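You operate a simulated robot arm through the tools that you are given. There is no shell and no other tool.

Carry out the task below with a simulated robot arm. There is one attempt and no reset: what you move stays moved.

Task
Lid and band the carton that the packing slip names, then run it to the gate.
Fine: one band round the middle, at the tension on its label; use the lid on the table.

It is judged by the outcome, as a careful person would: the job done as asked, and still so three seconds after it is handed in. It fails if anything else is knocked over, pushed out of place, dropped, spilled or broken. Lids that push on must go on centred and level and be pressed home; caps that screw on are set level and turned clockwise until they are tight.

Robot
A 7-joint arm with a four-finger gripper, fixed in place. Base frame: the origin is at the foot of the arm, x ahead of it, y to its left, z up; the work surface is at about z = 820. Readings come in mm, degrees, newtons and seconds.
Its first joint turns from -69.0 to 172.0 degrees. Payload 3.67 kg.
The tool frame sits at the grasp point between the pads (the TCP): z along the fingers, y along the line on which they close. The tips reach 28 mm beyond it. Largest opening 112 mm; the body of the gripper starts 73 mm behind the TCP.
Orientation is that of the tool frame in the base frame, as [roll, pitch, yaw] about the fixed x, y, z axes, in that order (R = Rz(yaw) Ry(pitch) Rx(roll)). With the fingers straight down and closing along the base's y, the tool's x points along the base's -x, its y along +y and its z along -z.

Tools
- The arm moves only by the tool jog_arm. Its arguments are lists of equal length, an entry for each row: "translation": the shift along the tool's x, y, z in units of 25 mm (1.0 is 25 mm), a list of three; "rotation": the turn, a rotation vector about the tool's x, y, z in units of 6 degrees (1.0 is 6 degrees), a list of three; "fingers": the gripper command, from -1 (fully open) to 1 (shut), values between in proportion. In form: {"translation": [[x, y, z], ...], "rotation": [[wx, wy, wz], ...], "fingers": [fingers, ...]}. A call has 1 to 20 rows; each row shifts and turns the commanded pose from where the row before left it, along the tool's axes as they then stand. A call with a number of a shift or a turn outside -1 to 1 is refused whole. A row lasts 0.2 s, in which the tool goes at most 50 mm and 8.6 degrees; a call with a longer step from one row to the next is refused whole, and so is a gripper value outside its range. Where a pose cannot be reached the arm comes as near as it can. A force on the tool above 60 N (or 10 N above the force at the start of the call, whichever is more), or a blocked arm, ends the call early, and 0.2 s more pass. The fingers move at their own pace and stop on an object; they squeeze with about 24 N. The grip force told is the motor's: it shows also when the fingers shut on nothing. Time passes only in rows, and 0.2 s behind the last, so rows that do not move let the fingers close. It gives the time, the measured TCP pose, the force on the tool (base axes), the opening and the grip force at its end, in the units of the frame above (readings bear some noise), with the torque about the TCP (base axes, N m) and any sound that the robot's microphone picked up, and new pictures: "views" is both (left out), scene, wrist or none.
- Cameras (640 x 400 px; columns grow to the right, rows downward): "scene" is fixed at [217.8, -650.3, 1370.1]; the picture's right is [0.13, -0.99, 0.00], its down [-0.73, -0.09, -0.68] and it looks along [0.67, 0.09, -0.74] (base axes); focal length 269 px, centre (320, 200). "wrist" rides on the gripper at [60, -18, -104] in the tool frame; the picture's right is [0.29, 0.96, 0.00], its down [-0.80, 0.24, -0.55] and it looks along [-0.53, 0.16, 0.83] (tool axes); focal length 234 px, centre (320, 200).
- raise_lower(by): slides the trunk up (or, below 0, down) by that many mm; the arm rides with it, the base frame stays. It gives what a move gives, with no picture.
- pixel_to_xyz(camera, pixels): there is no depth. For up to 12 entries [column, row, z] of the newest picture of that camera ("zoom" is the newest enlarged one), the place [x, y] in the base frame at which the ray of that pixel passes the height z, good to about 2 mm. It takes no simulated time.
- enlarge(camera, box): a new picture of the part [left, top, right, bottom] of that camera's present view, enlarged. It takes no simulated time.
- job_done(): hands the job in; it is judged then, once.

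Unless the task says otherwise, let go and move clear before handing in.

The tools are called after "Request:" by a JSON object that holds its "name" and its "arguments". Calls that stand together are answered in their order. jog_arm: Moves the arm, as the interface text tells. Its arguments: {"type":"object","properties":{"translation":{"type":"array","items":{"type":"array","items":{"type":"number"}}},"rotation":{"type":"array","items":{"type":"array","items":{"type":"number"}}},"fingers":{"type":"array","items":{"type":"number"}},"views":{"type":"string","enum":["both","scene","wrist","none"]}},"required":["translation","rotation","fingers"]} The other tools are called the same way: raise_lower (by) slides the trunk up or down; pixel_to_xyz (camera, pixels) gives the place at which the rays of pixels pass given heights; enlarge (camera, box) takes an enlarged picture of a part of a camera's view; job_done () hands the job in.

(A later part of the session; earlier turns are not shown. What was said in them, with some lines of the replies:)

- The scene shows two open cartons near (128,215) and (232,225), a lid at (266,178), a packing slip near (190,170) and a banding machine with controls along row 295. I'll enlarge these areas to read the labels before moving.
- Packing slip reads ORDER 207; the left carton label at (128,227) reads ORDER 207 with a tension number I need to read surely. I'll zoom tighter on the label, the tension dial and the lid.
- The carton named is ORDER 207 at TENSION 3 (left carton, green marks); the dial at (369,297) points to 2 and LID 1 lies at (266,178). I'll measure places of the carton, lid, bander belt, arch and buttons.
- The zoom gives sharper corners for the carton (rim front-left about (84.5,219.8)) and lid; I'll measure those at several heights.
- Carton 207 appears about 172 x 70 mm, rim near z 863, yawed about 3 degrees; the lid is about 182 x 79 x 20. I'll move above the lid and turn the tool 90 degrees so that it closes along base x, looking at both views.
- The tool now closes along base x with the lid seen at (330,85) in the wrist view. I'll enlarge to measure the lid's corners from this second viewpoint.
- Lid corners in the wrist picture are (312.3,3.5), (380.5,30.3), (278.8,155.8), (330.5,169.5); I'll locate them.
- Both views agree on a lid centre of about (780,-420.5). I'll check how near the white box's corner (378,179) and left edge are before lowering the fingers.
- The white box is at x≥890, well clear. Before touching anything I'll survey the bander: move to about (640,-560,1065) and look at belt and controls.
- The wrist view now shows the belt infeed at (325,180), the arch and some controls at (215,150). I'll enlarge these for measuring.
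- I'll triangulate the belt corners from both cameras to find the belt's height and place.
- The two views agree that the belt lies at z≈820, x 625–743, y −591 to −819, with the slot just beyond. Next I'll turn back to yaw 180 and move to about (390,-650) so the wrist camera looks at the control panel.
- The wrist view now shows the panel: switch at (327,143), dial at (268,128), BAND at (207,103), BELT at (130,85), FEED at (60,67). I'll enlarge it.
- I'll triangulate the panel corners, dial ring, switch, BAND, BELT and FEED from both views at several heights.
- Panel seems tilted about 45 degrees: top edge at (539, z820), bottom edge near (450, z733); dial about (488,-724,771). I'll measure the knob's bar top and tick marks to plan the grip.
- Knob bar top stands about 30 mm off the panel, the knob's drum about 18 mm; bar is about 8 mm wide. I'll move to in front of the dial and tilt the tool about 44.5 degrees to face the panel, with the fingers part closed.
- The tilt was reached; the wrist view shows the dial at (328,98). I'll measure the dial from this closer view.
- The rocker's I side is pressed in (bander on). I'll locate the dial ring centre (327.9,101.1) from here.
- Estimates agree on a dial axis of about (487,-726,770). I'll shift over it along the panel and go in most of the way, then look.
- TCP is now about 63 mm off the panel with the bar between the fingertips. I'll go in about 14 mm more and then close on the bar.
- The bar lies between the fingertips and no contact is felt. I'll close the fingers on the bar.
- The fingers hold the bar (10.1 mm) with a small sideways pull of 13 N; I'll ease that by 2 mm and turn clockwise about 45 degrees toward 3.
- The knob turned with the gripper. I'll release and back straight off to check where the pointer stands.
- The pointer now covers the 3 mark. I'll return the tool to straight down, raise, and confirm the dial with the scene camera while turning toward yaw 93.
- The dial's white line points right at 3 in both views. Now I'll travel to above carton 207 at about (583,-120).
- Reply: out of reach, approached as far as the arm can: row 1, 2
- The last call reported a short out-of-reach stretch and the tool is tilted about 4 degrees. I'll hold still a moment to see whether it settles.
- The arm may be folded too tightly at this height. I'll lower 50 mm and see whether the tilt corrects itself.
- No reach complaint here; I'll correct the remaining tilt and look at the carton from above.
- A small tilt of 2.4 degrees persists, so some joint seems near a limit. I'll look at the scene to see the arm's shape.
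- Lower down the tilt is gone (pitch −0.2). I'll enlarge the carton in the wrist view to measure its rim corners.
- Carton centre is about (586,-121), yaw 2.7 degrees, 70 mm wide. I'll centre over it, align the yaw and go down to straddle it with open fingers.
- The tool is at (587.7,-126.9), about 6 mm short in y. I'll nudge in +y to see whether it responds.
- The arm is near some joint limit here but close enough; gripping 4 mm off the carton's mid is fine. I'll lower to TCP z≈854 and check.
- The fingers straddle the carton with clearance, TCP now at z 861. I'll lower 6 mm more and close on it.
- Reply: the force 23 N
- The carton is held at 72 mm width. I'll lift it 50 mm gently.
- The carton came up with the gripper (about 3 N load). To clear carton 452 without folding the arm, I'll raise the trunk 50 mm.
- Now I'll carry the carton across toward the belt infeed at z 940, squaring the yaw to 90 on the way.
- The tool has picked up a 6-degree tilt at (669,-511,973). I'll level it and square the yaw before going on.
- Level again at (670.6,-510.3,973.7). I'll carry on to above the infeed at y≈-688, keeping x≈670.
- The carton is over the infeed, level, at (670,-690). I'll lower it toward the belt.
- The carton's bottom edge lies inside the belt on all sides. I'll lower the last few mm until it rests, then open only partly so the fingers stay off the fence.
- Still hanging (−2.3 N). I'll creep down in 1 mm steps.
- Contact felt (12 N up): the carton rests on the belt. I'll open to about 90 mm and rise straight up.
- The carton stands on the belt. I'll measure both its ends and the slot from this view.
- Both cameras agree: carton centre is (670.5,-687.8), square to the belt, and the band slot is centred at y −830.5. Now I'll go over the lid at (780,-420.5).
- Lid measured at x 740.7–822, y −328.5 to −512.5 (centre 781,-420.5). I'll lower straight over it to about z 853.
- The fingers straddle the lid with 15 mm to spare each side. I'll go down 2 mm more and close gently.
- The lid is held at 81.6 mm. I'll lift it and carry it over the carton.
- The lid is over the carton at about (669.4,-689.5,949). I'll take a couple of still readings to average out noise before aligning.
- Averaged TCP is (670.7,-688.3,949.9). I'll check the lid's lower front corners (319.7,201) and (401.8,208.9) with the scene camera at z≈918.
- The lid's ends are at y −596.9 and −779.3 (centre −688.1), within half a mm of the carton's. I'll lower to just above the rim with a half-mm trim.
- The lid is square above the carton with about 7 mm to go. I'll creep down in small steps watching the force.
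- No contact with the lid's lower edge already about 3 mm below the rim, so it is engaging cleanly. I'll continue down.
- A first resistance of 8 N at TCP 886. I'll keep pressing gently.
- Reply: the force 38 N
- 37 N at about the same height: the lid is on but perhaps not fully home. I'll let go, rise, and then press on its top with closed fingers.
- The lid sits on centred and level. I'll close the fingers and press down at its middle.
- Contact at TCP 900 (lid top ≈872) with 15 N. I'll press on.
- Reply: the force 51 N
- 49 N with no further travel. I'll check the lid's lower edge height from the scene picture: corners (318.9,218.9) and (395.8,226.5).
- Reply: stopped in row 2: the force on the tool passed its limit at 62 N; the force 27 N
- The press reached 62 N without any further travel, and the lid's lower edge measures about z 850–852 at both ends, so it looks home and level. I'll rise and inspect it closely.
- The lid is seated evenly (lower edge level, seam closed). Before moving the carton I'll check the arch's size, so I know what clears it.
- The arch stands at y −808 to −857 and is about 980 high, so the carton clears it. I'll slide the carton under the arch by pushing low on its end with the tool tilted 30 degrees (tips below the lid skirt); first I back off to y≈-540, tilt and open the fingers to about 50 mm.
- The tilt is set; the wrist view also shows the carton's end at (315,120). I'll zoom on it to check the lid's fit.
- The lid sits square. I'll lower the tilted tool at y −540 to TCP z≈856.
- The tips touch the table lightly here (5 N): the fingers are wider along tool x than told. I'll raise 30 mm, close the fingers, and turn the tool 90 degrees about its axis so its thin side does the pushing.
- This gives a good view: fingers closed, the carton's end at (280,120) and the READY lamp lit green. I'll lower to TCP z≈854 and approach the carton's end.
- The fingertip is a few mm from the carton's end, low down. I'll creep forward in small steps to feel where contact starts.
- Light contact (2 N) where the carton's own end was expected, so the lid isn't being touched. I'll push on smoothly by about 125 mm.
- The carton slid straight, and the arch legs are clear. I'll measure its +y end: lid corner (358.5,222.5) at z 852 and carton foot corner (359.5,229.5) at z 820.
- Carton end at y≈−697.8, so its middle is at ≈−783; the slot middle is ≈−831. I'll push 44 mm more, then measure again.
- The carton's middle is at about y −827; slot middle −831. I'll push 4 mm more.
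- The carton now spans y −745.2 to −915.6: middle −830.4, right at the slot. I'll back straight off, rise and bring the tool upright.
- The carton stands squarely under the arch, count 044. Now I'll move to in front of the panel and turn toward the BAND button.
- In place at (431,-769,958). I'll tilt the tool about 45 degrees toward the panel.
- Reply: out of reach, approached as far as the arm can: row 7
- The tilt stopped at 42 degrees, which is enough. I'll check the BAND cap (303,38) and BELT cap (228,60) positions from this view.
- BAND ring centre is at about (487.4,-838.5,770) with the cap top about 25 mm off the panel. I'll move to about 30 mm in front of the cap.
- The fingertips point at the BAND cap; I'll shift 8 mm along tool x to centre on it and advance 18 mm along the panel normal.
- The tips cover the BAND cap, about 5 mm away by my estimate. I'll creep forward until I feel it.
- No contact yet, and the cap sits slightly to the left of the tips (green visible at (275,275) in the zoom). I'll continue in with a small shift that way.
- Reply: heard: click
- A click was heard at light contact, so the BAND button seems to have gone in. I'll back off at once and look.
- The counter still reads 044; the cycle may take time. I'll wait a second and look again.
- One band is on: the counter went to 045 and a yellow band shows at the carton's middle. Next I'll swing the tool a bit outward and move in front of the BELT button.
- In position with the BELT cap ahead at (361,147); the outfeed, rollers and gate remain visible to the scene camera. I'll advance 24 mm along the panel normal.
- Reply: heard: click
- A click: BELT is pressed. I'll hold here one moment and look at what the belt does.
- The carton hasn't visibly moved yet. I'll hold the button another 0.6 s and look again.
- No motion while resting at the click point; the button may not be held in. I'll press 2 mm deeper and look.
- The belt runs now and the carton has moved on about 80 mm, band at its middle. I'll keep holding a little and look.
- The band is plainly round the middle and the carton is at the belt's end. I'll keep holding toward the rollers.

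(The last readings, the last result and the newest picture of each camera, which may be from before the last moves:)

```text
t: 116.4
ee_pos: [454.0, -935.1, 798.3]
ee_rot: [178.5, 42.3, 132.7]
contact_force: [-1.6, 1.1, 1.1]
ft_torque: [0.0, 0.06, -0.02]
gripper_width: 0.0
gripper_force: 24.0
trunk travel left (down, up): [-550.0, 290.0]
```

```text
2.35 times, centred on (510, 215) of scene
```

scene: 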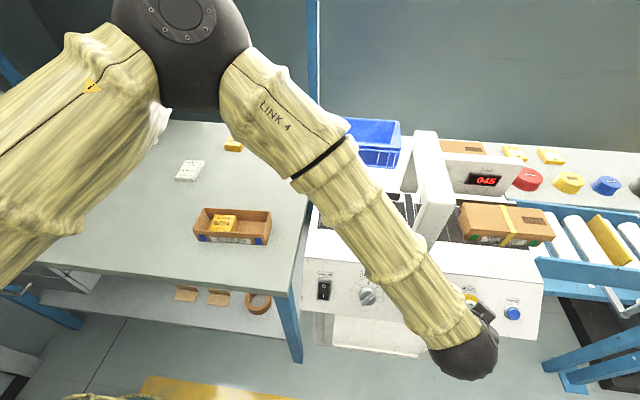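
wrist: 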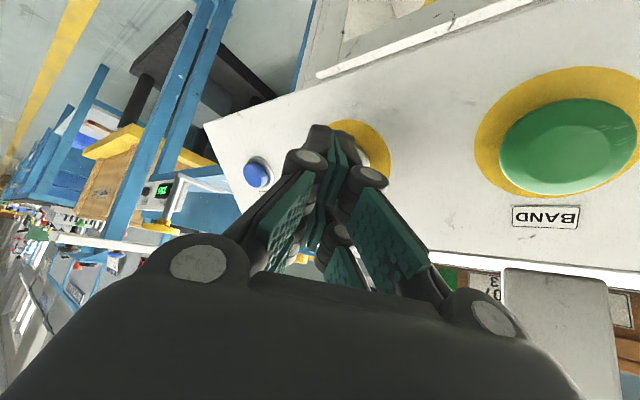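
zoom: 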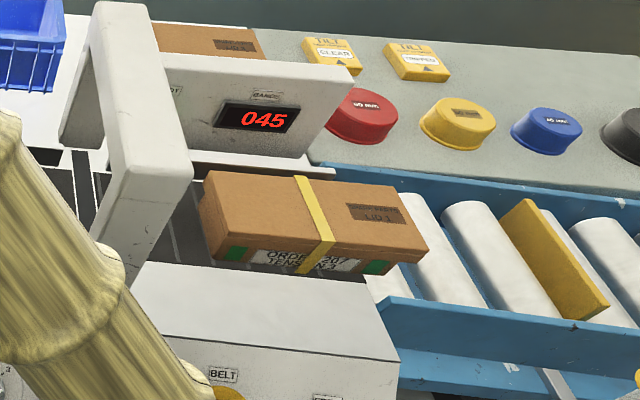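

It moves level onto the rollers. I keep holding.

Request:
{"name": "jog_arm", "arguments": {"translation": [[0, 0, 0]], "rotation": [[0, 0, 0]], "fingers": [1], "views": "scene"}}

Request:
{"name": "enlarge", "arguments": {"camera": "scene", "box": [380, 130, 640, 300]}}

```text
t: 116.8
ee_pos: [455.3, -935.9, 799.2]
ee_rot: [178.5, 42.2, 132.6]
contact_force: [-2.9, 0.3, 1.3]
ft_torque: [-0.01, 0.05, -0.01]
gripper_width: 0.0
gripper_force: 24.2
trunk travel left (down, up): [-550.0, 290.0]
```

scene: 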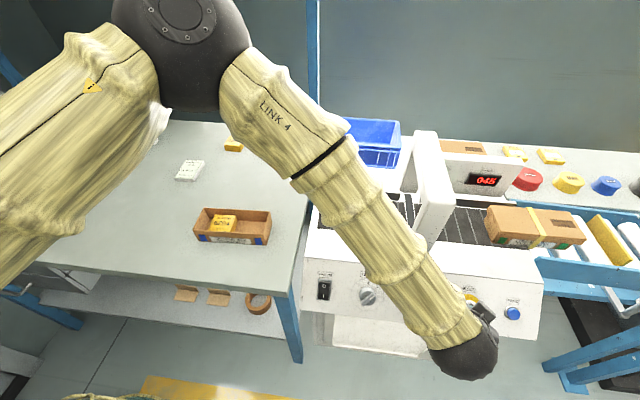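

```text
2.35 times, centred on (510, 215) of scene
```

zoom: 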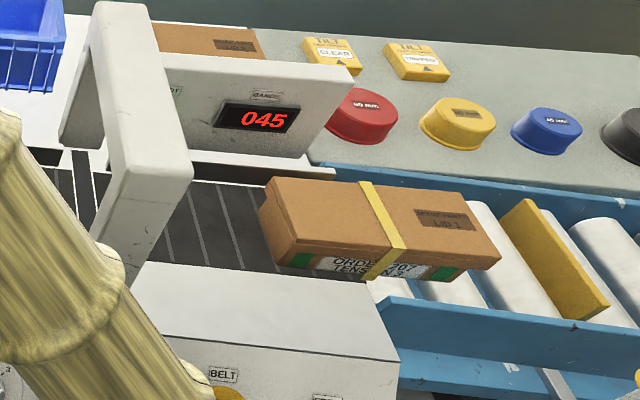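

The carton's front is close to the yellow gate. One more short hold.

Request:
{"name": "jog_arm", "arguments": {"translation": [[0, 0, 0]], "rotation": [[0, 0, 0]], "fingers": [1], "views": "scene"}}

Request:
{"name": "enlarge", "arguments": {"camera": "scene", "box": [440, 150, 640, 290]}}

```text
t: 117.2
ee_pos: [455.1, -935.1, 798.5]
ee_rot: [178.5, 42.2, 132.7]
contact_force: [-2.6, 0.0, 1.6]
ft_torque: [0.02, 0.01, -0.05]
gripper_width: 0.1
gripper_force: 24.7
trunk travel left (down, up): [-550.0, 290.0]
```

scene: 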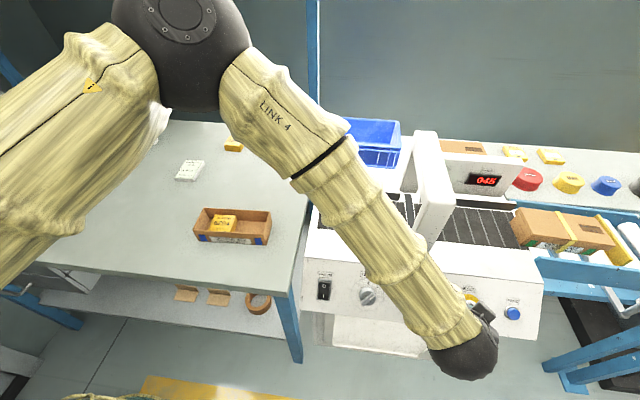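

```text
2.86 times, centred on (540, 220) of scene
```

zoom: 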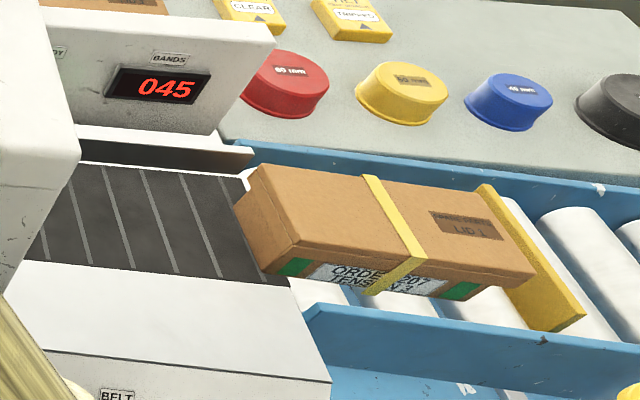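

The lid's front edge is at or very near the gate. I'll measure the gap before doing more.

Request:
{"name": "pixel_to_xyz", "arguments": {"camera": "scene", "pixels": [[612.4, 265.5, 820], [615.2, 248, 852], [594.6, 214.7, 872], [594.2, 214.7, 870], [614.5, 244, 872]]}}

Request:
{"name": "enlarge", "arguments": {"camera": "scene", "box": [560, 195, 640, 275]}}

```text
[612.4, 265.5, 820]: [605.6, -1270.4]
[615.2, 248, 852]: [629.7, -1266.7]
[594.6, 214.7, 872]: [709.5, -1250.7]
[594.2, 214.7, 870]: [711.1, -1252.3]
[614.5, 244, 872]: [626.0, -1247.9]
```

```text
5.00 times, centred on (600, 235) of scene
```

zoom: 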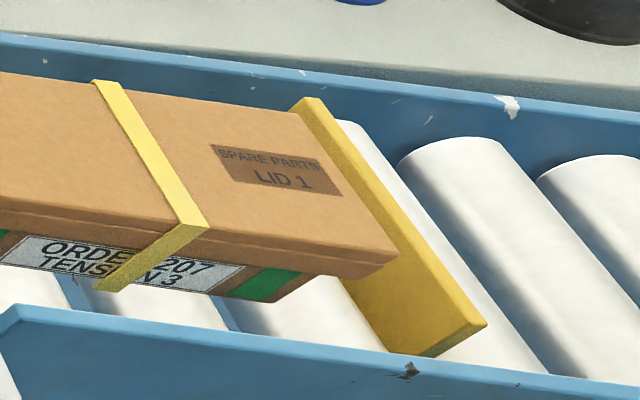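

It looks to be touching. One more very short hold will show whether it has stopped against the gate.

Request:
{"name": "jog_arm", "arguments": {"translation": [[-0.01, -0.04, -0.069]], "rotation": [[0, 0, 0]], "fingers": [1], "views": "scene"}}

Request:
{"name": "enlarge", "arguments": {"camera": "scene", "box": [560, 195, 640, 275]}}

Request:
{"name": "enlarge", "arguments": {"camera": "scene", "box": [480, 170, 640, 290]}}

```text
t: 117.6
ee_pos: [453.4, -934.2, 799.4]
ee_rot: [178.6, 42.2, 132.8]
contact_force: [-1.0, -0.1, 0.6]
ft_torque: [0.01, 0.04, -0.03]
gripper_width: 0.0
gripper_force: 24.2
trunk travel left (down, up): [-550.0, 290.0]
```

scene: 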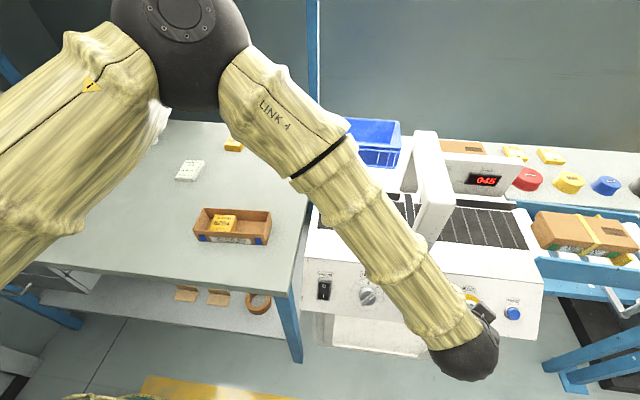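

```text
5.00 times, centred on (600, 235) of scene
```

zoom: 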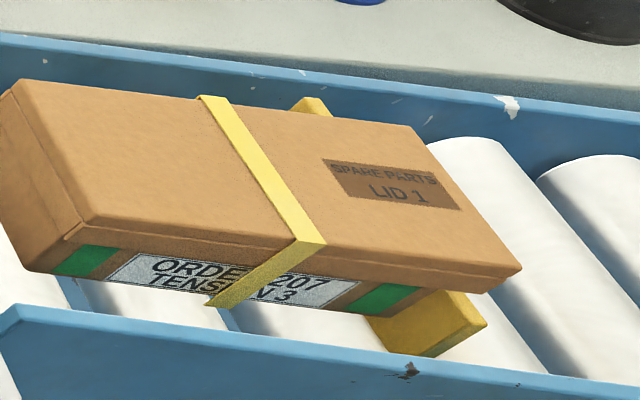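

```text
3.33 times, centred on (560, 230) of scene
```

zoom: 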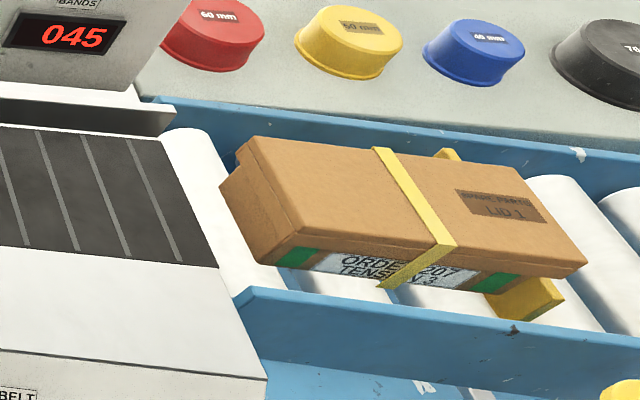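

The carton passed over the yellow piece instead of stopping at it, so that is not a solid stop. I'll release the button at once and look with both cameras.

Request:
{"name": "jog_arm", "arguments": {"translation": [[-0.03, -0.12, -0.206]], "rotation": [[0, 0, 0]], "fingers": [1], "views": "both"}}

Request:
{"name": "enlarge", "arguments": {"camera": "scene", "box": [480, 170, 640, 290]}}

Request:
{"name": "enlarge", "arguments": {"camera": "wrist", "box": [0, 0, 320, 260]}}

```text
t: 118.0
ee_pos: [450.2, -934.0, 804.3]
ee_rot: [178.4, 42.2, 132.8]
contact_force: [-0.4, 0.2, -0.2]
ft_torque: [0.01, -0.03, 0.0]
gripper_width: 0.1
gripper_force: 23.9
trunk travel left (down, up): [-550.0, 290.0]
```

scene: 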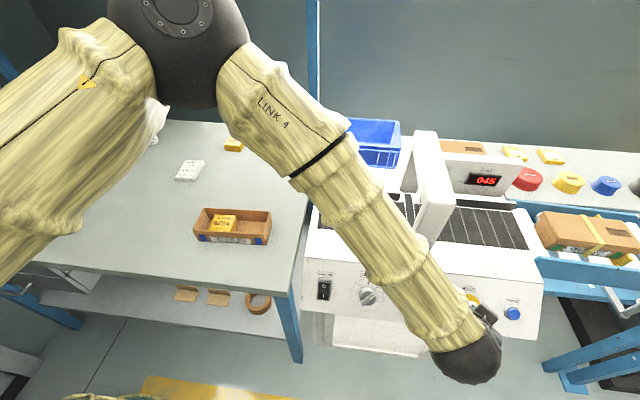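
wrist: 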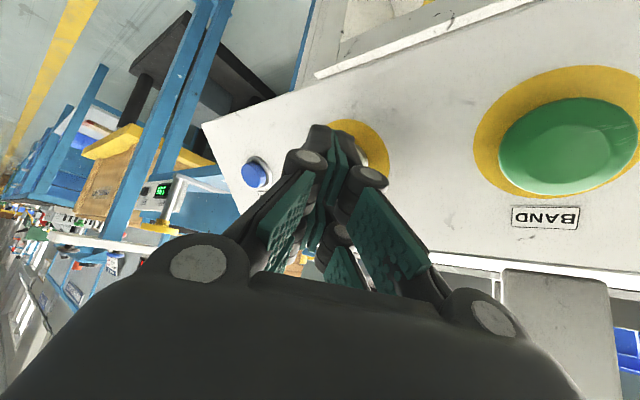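

```text
3.33 times, centred on (560, 230) of scene
```

zoom: 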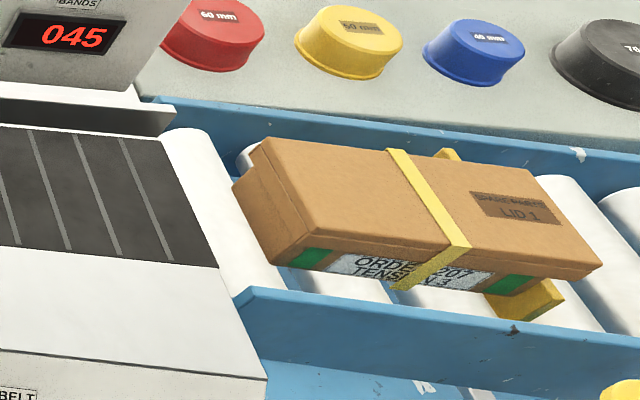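

```text
1.54 times, centred on (160, 130) of wrist
```

zoom: 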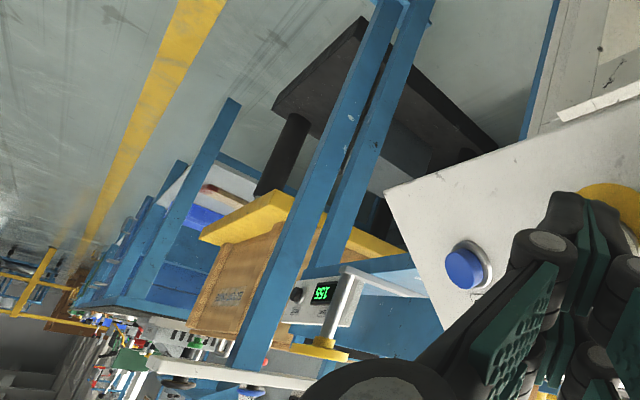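

The button is released and the carton has slowed. I'll wait briefly to see whether it still moves.

Request:
{"name": "jog_arm", "arguments": {"translation": [[0, 0, 0], [0, 0, 0]], "rotation": [[0, 0, 0], [0, 0, 0]], "fingers": [1, 1], "views": "scene"}}

Request:
{"name": "enlarge", "arguments": {"camera": "scene", "box": [480, 170, 640, 290]}}

Request:
{"name": "enlarge", "arguments": {"camera": "scene", "box": [560, 200, 640, 280]}}

```text
t: 118.6
ee_pos: [451.4, -935.6, 805.1]
ee_rot: [178.5, 42.2, 132.7]
contact_force: [0.6, 0.3, -0.4]
ft_torque: [-0.02, 0.01, -0.03]
gripper_width: 0.0
gripper_force: 23.3
trunk travel left (down, up): [-550.0, 290.0]
```

scene: 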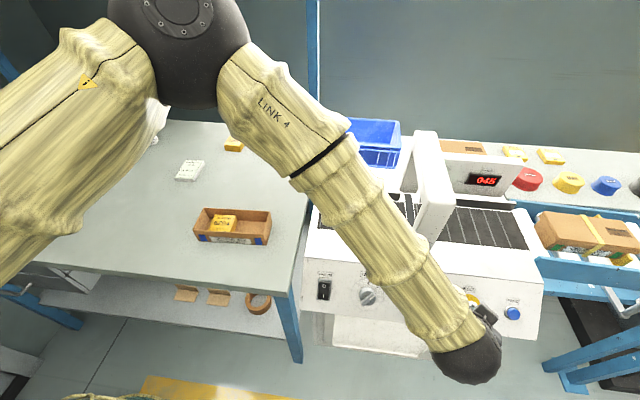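

```text
3.33 times, centred on (560, 230) of scene
```

zoom: 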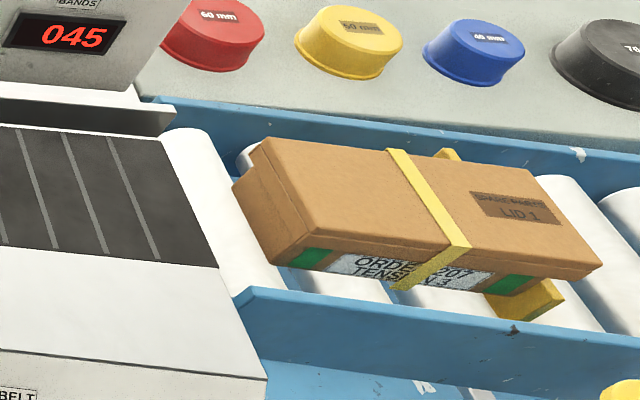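

```text
5.00 times, centred on (600, 240) of scene
```

zoom: 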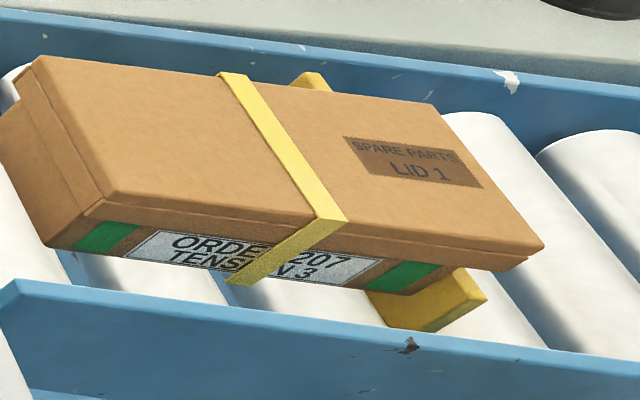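

The carton stands still now. I need to know how it sits relative to the gate; I'll measure its lid corners at several heights.

Request:
{"name": "pixel_to_xyz", "arguments": {"camera": "zoom", "pixels": [[38, 57, 872], [112, 193, 872], [543, 245, 872], [428, 103, 872], [38, 57, 855], [112, 193, 855], [543, 245, 855], [428, 103, 855], [38, 57, 890], [112, 193, 890], [543, 245, 890], [428, 103, 890]]}}

Request:
{"name": "enlarge", "arguments": {"camera": "scene", "box": [540, 190, 640, 300]}}

```text
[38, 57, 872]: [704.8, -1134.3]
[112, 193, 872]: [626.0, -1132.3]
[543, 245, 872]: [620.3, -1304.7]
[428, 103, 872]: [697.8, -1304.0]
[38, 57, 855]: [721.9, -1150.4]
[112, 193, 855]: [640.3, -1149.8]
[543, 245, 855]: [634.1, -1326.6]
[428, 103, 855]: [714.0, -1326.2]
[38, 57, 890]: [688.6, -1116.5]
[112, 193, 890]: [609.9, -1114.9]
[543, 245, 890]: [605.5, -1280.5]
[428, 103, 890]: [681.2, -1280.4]
```

```text
3.64 times, centred on (590, 245) of scene
```

zoom: 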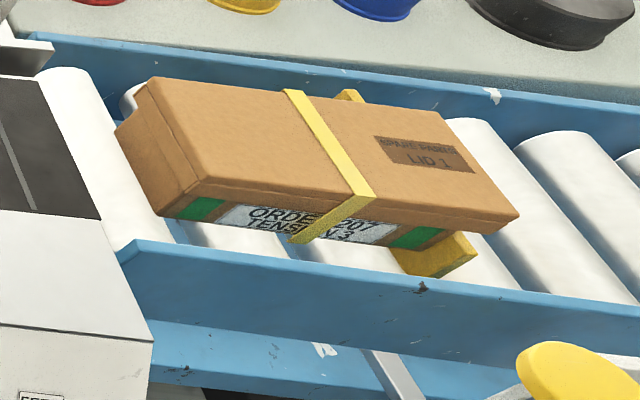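

The carton sits level-ish on the rollers with its front past the yellow bar, so I must understand what the gate is. I'll also check whether the belt still runs by comparing the slats in another frame.

Request:
{"name": "jog_arm", "arguments": {"translation": [[-0.02, -0.08, -0.14]], "rotation": [[0, 0, 0]], "fingers": [1], "views": "scene"}}

Request:
{"name": "enlarge", "arguments": {"camera": "scene", "box": [480, 170, 640, 290]}}

```text
t: 119.0
ee_pos: [447.1, -935.0, 807.1]
ee_rot: [178.5, 42.2, 132.7]
contact_force: [1.2, 0.6, 0.1]
ft_torque: [-0.02, 0.02, 0.0]
gripper_width: 0.3
gripper_force: 23.6
trunk travel left (down, up): [-550.0, 290.0]
```

scene: 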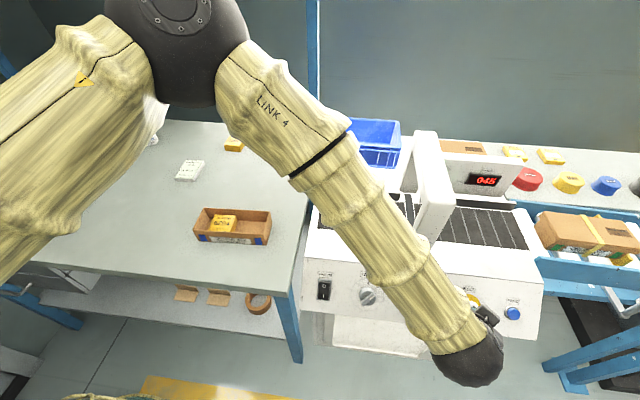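

```text
3.33 times, centred on (560, 230) of scene
```

zoom: 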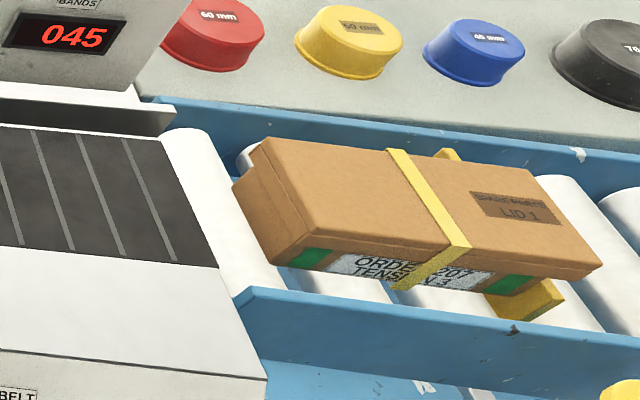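

The slats keep shifting, so the belt may still be running. I'll back off further and compare two more frames to be sure.

Request:
{"name": "jog_arm", "arguments": {"translation": [[-0.05, -0.2, -0.34], [-0.05, -0.2, -0.34]], "rotation": [[0, 0, 0], [0, 0, 0]], "fingers": [1, 1], "views": "both"}}

Request:
{"name": "enlarge", "arguments": {"camera": "scene", "box": [430, 170, 640, 290]}}

Request:
{"name": "jog_arm", "arguments": {"translation": [[0, 0, 0]], "rotation": [[0, 0, 0]], "fingers": [1], "views": "scene"}}

Request:
{"name": "enlarge", "arguments": {"camera": "scene", "box": [430, 170, 640, 290]}}

```text
t: 119.6
ee_pos: [432.1, -935.3, 821.5]
ee_rot: [178.4, 42.3, 132.7]
contact_force: [0.8, -0.1, 0.2]
ft_torque: [-0.04, 0.02, -0.01]
gripper_width: 0.1
gripper_force: 24.2
trunk travel left (down, up): [-550.0, 290.0]
```

scene: 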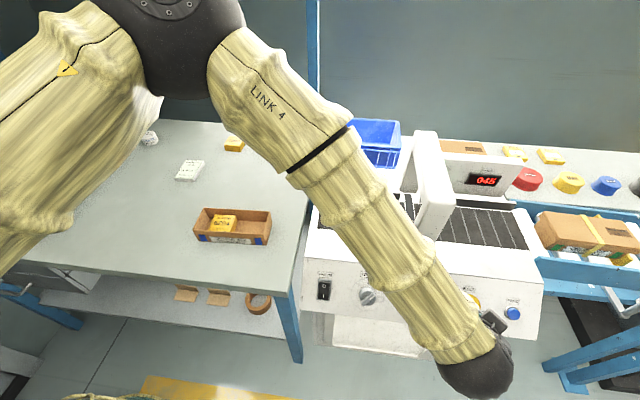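
wrist: 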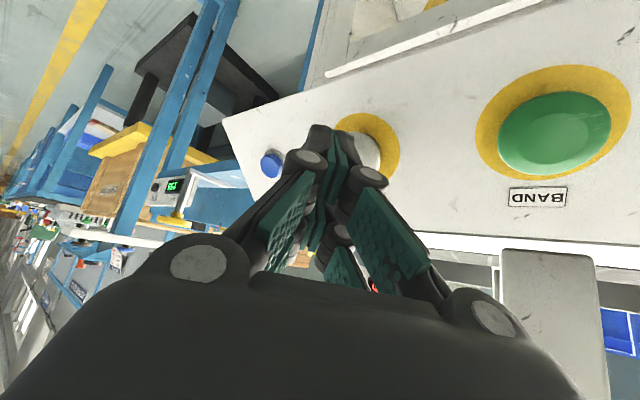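

```text
3.05 times, centred on (535, 230) of scene
```

zoom: 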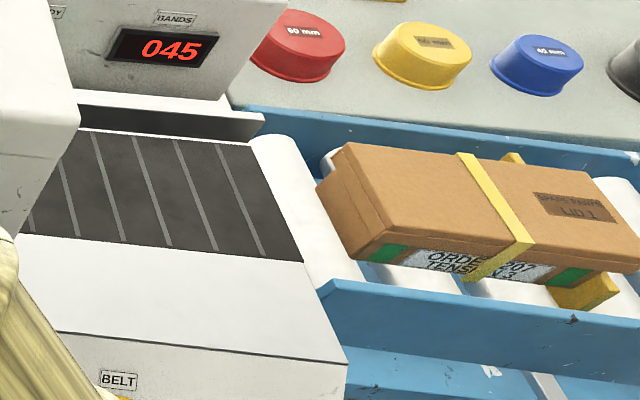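

```text
t: 120.0
ee_pos: [432.3, -934.4, 820.8]
ee_rot: [178.5, 42.2, 132.7]
contact_force: [0.0, 0.3, 0.1]
ft_torque: [0.03, 0.03, -0.02]
gripper_width: 0.0
gripper_force: 23.9
trunk travel left (down, up): [-550.0, 290.0]
```

scene: 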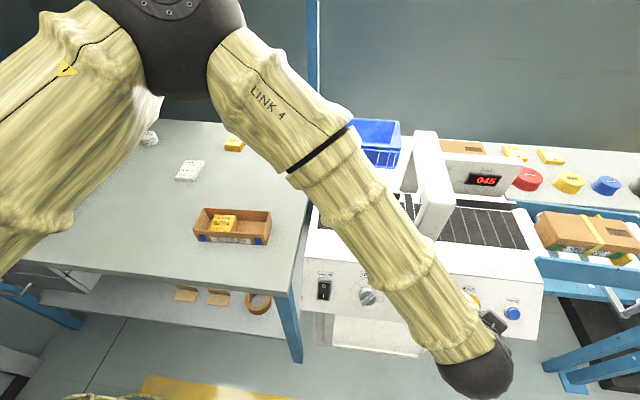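

```text
3.05 times, centred on (535, 230) of scene
```

zoom: 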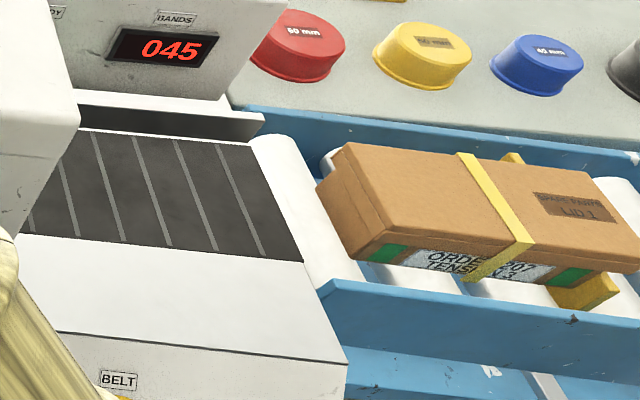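

The belt has stopped (both frames identical) and the carton stays put with its front at the yellow plate. I'll zoom closely on the contact between carton and gate.

Request:
{"name": "enlarge", "arguments": {"camera": "scene", "box": [595, 225, 640, 270]}}

Request:
{"name": "enlarge", "arguments": {"camera": "scene", "box": [580, 200, 640, 235]}}

```text
8.89 times, centred on (618, 248) of scene
```

zoom: 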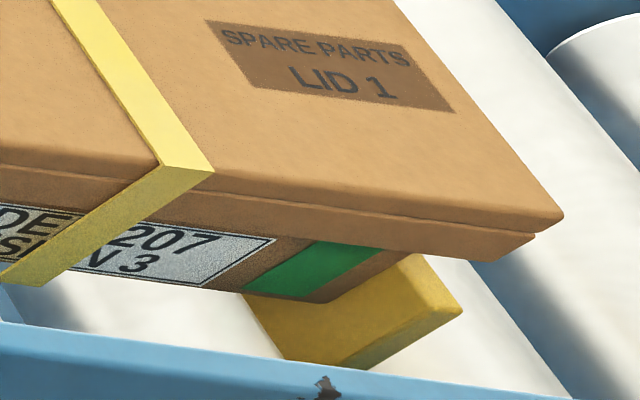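

```text
10.67 times, centred on (610, 218) of scene
```

zoom: 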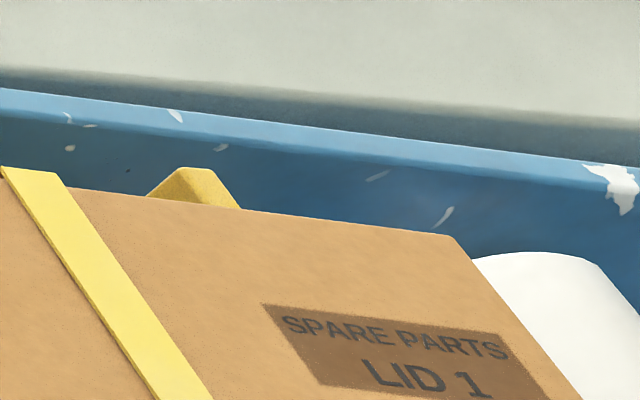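

Request:
{"name": "pixel_to_xyz", "arguments": {"camera": "scene", "pixels": [[617, 259, 800], [617, 259, 810], [617, 259, 820], [609, 258.4, 780], [609, 258.4, 800], [609, 258.4, 820], [614.1, 265.3, 780], [614.1, 265.3, 800], [614.1, 265.3, 820], [633.3, 259.9, 820], [633.3, 259.9, 840], [627.7, 253.7, 840]]}}

```text
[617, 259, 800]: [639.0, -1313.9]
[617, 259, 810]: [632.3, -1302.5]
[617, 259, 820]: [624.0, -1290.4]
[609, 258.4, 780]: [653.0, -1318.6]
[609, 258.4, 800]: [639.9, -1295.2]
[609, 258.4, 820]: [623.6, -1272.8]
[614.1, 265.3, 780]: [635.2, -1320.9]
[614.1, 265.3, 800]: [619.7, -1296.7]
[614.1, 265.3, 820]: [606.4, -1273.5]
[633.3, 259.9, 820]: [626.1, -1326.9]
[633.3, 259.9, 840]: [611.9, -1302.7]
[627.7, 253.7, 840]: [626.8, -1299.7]
```

Measured, the carton's front end (y≈−1305, z≈807) coincides with the gate plate's face (y≈−1305): it rests against the gate, banded at the middle. I'll retract the arm up and clear, then check everything.

Request:
{"name": "jog_arm", "arguments": {"translation": [[-0.09, 0.51, -0.877], [-0.09, 0.51, -0.877], [-0.09, 0.51, -0.877], [-0.09, 0.51, -0.877], [-0.09, 0.51, -0.877], [-0.09, 0.51, -0.877], [-0.09, 0.51, -0.877], [-0.09, 0.51, -0.877], [0, 0, 0]], "rotation": [[0, 0, 0], [0, 0, 0], [0, 0, 0], [0, 0, 0], [0, 0, 0], [0, 0, 0], [0, 0, 0], [0, 0, 0], [0, 0, 0]], "fingers": [1, 1, 1, 1, 1, 1, 1, 1, 1]}}

Request:
{"name": "enlarge", "arguments": {"camera": "scene", "box": [430, 130, 640, 290]}}

```text
t: 122.0
ee_pos: [434.0, -788.9, 964.1]
ee_rot: [178.5, 42.2, 132.7]
contact_force: [-0.2, -0.2, -0.4]
ft_torque: [-0.01, -0.03, 0.0]
gripper_width: 0.0
gripper_force: 24.1
trunk travel left (down, up): [-550.0, 290.0]
```

scene: 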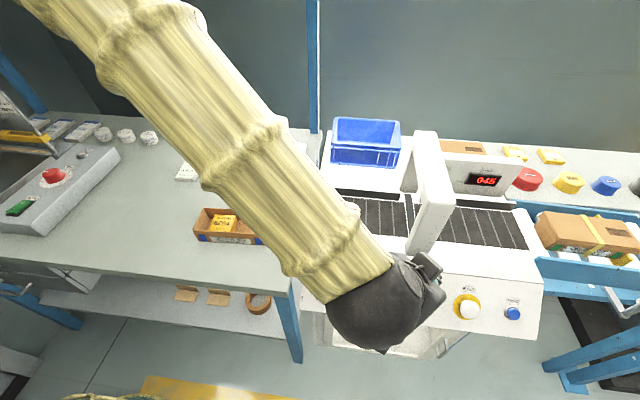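
wrist: 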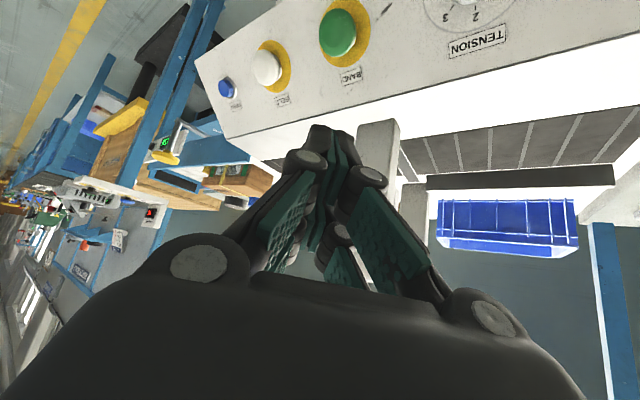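

```text
2.50 times, centred on (535, 210) of scene
```

zoom: 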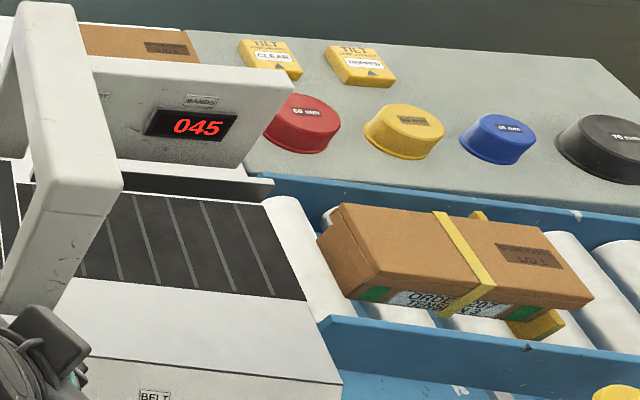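

The arm is clear and the carton rests at the gate. I'll zoom the wrist view near (240,180) and untilt the tool to be well out of the way.

Request:
{"name": "enlarge", "arguments": {"camera": "wrist", "box": [110, 100, 310, 230]}}

Request:
{"name": "jog_arm", "arguments": {"translation": [[0, 0, 0], [0, 0, 0], [0, 0, 0], [0, 0, 0], [0, 0, 0], [0, 0, 0], [0, 0, 0], [0, 0, -1], [0, 0, -1], [0, 0, 0]], "rotation": [[0, 1, 0], [0, 1, 0], [0, 1, 0], [0, 1, 0], [0, 1, 0], [0, 1, 0], [0, 1, 0], [0, 0, 0], [0, 0, 0], [0, 0, 0]], "fingers": [0, 0, 0, 0, 0, 0, 0, 0, 0, 0]}}

```text
3.08 times, centred on (210, 165) of wrist
```

zoom: 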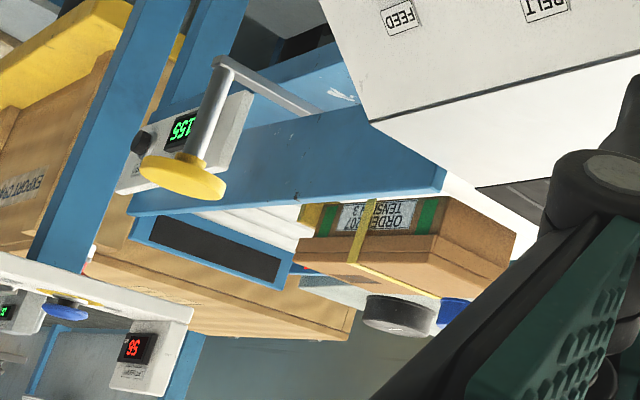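

```text
t: 124.2
ee_pos: [431.3, -791.5, 1014.3]
ee_rot: [178.9, 0.2, 133.7]
contact_force: [0.1, -0.3, 0.3]
ft_torque: [0.0, -0.03, 0.0]
gripper_width: 56.1
gripper_force: 0.1
trunk travel left (down, up): [-550.0, 290.0]
```

scene: 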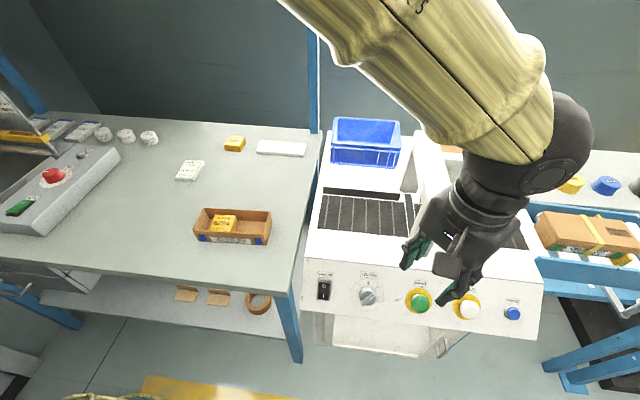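
wrist: 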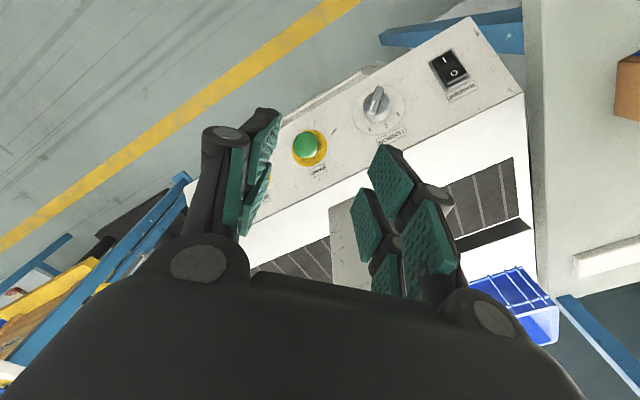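

The wrist zoom shows the banded carton's end right against the yellow gate plate, band at its middle; the table items, carton 452 and dial (at 3) are as they should be, and the arm is clear. I hand the job in.

Request:
{"name": "job_done", "arguments": {}}

```text
The job is handed in.
```

The ORDER 207 carton is lidded, banded once round the middle at tension 3, and resting against the yellow gate. I've handed the job in.

- **Lid:** I used LID 1 from the table. It went on centred and level, and a press of about 62 N moved it no further, so I took it as home. I pressed only at the middle, not at each end.
- **Band:** I turned the tension dial from 2 to 3, as the carton's label asks. I then slid the carton by hand until its middle was under the arch and pressed BAND once. The counter went from 044 to 045.
- **Gate:** I ran the belt with the BELT button. The carton travelled level onto the rollers and stopped with its front end against the gate plate. The belt was stopped when I finished.

The ORDER 452 carton and the other items on the table looked undisturbed. The arm is clear of everything.
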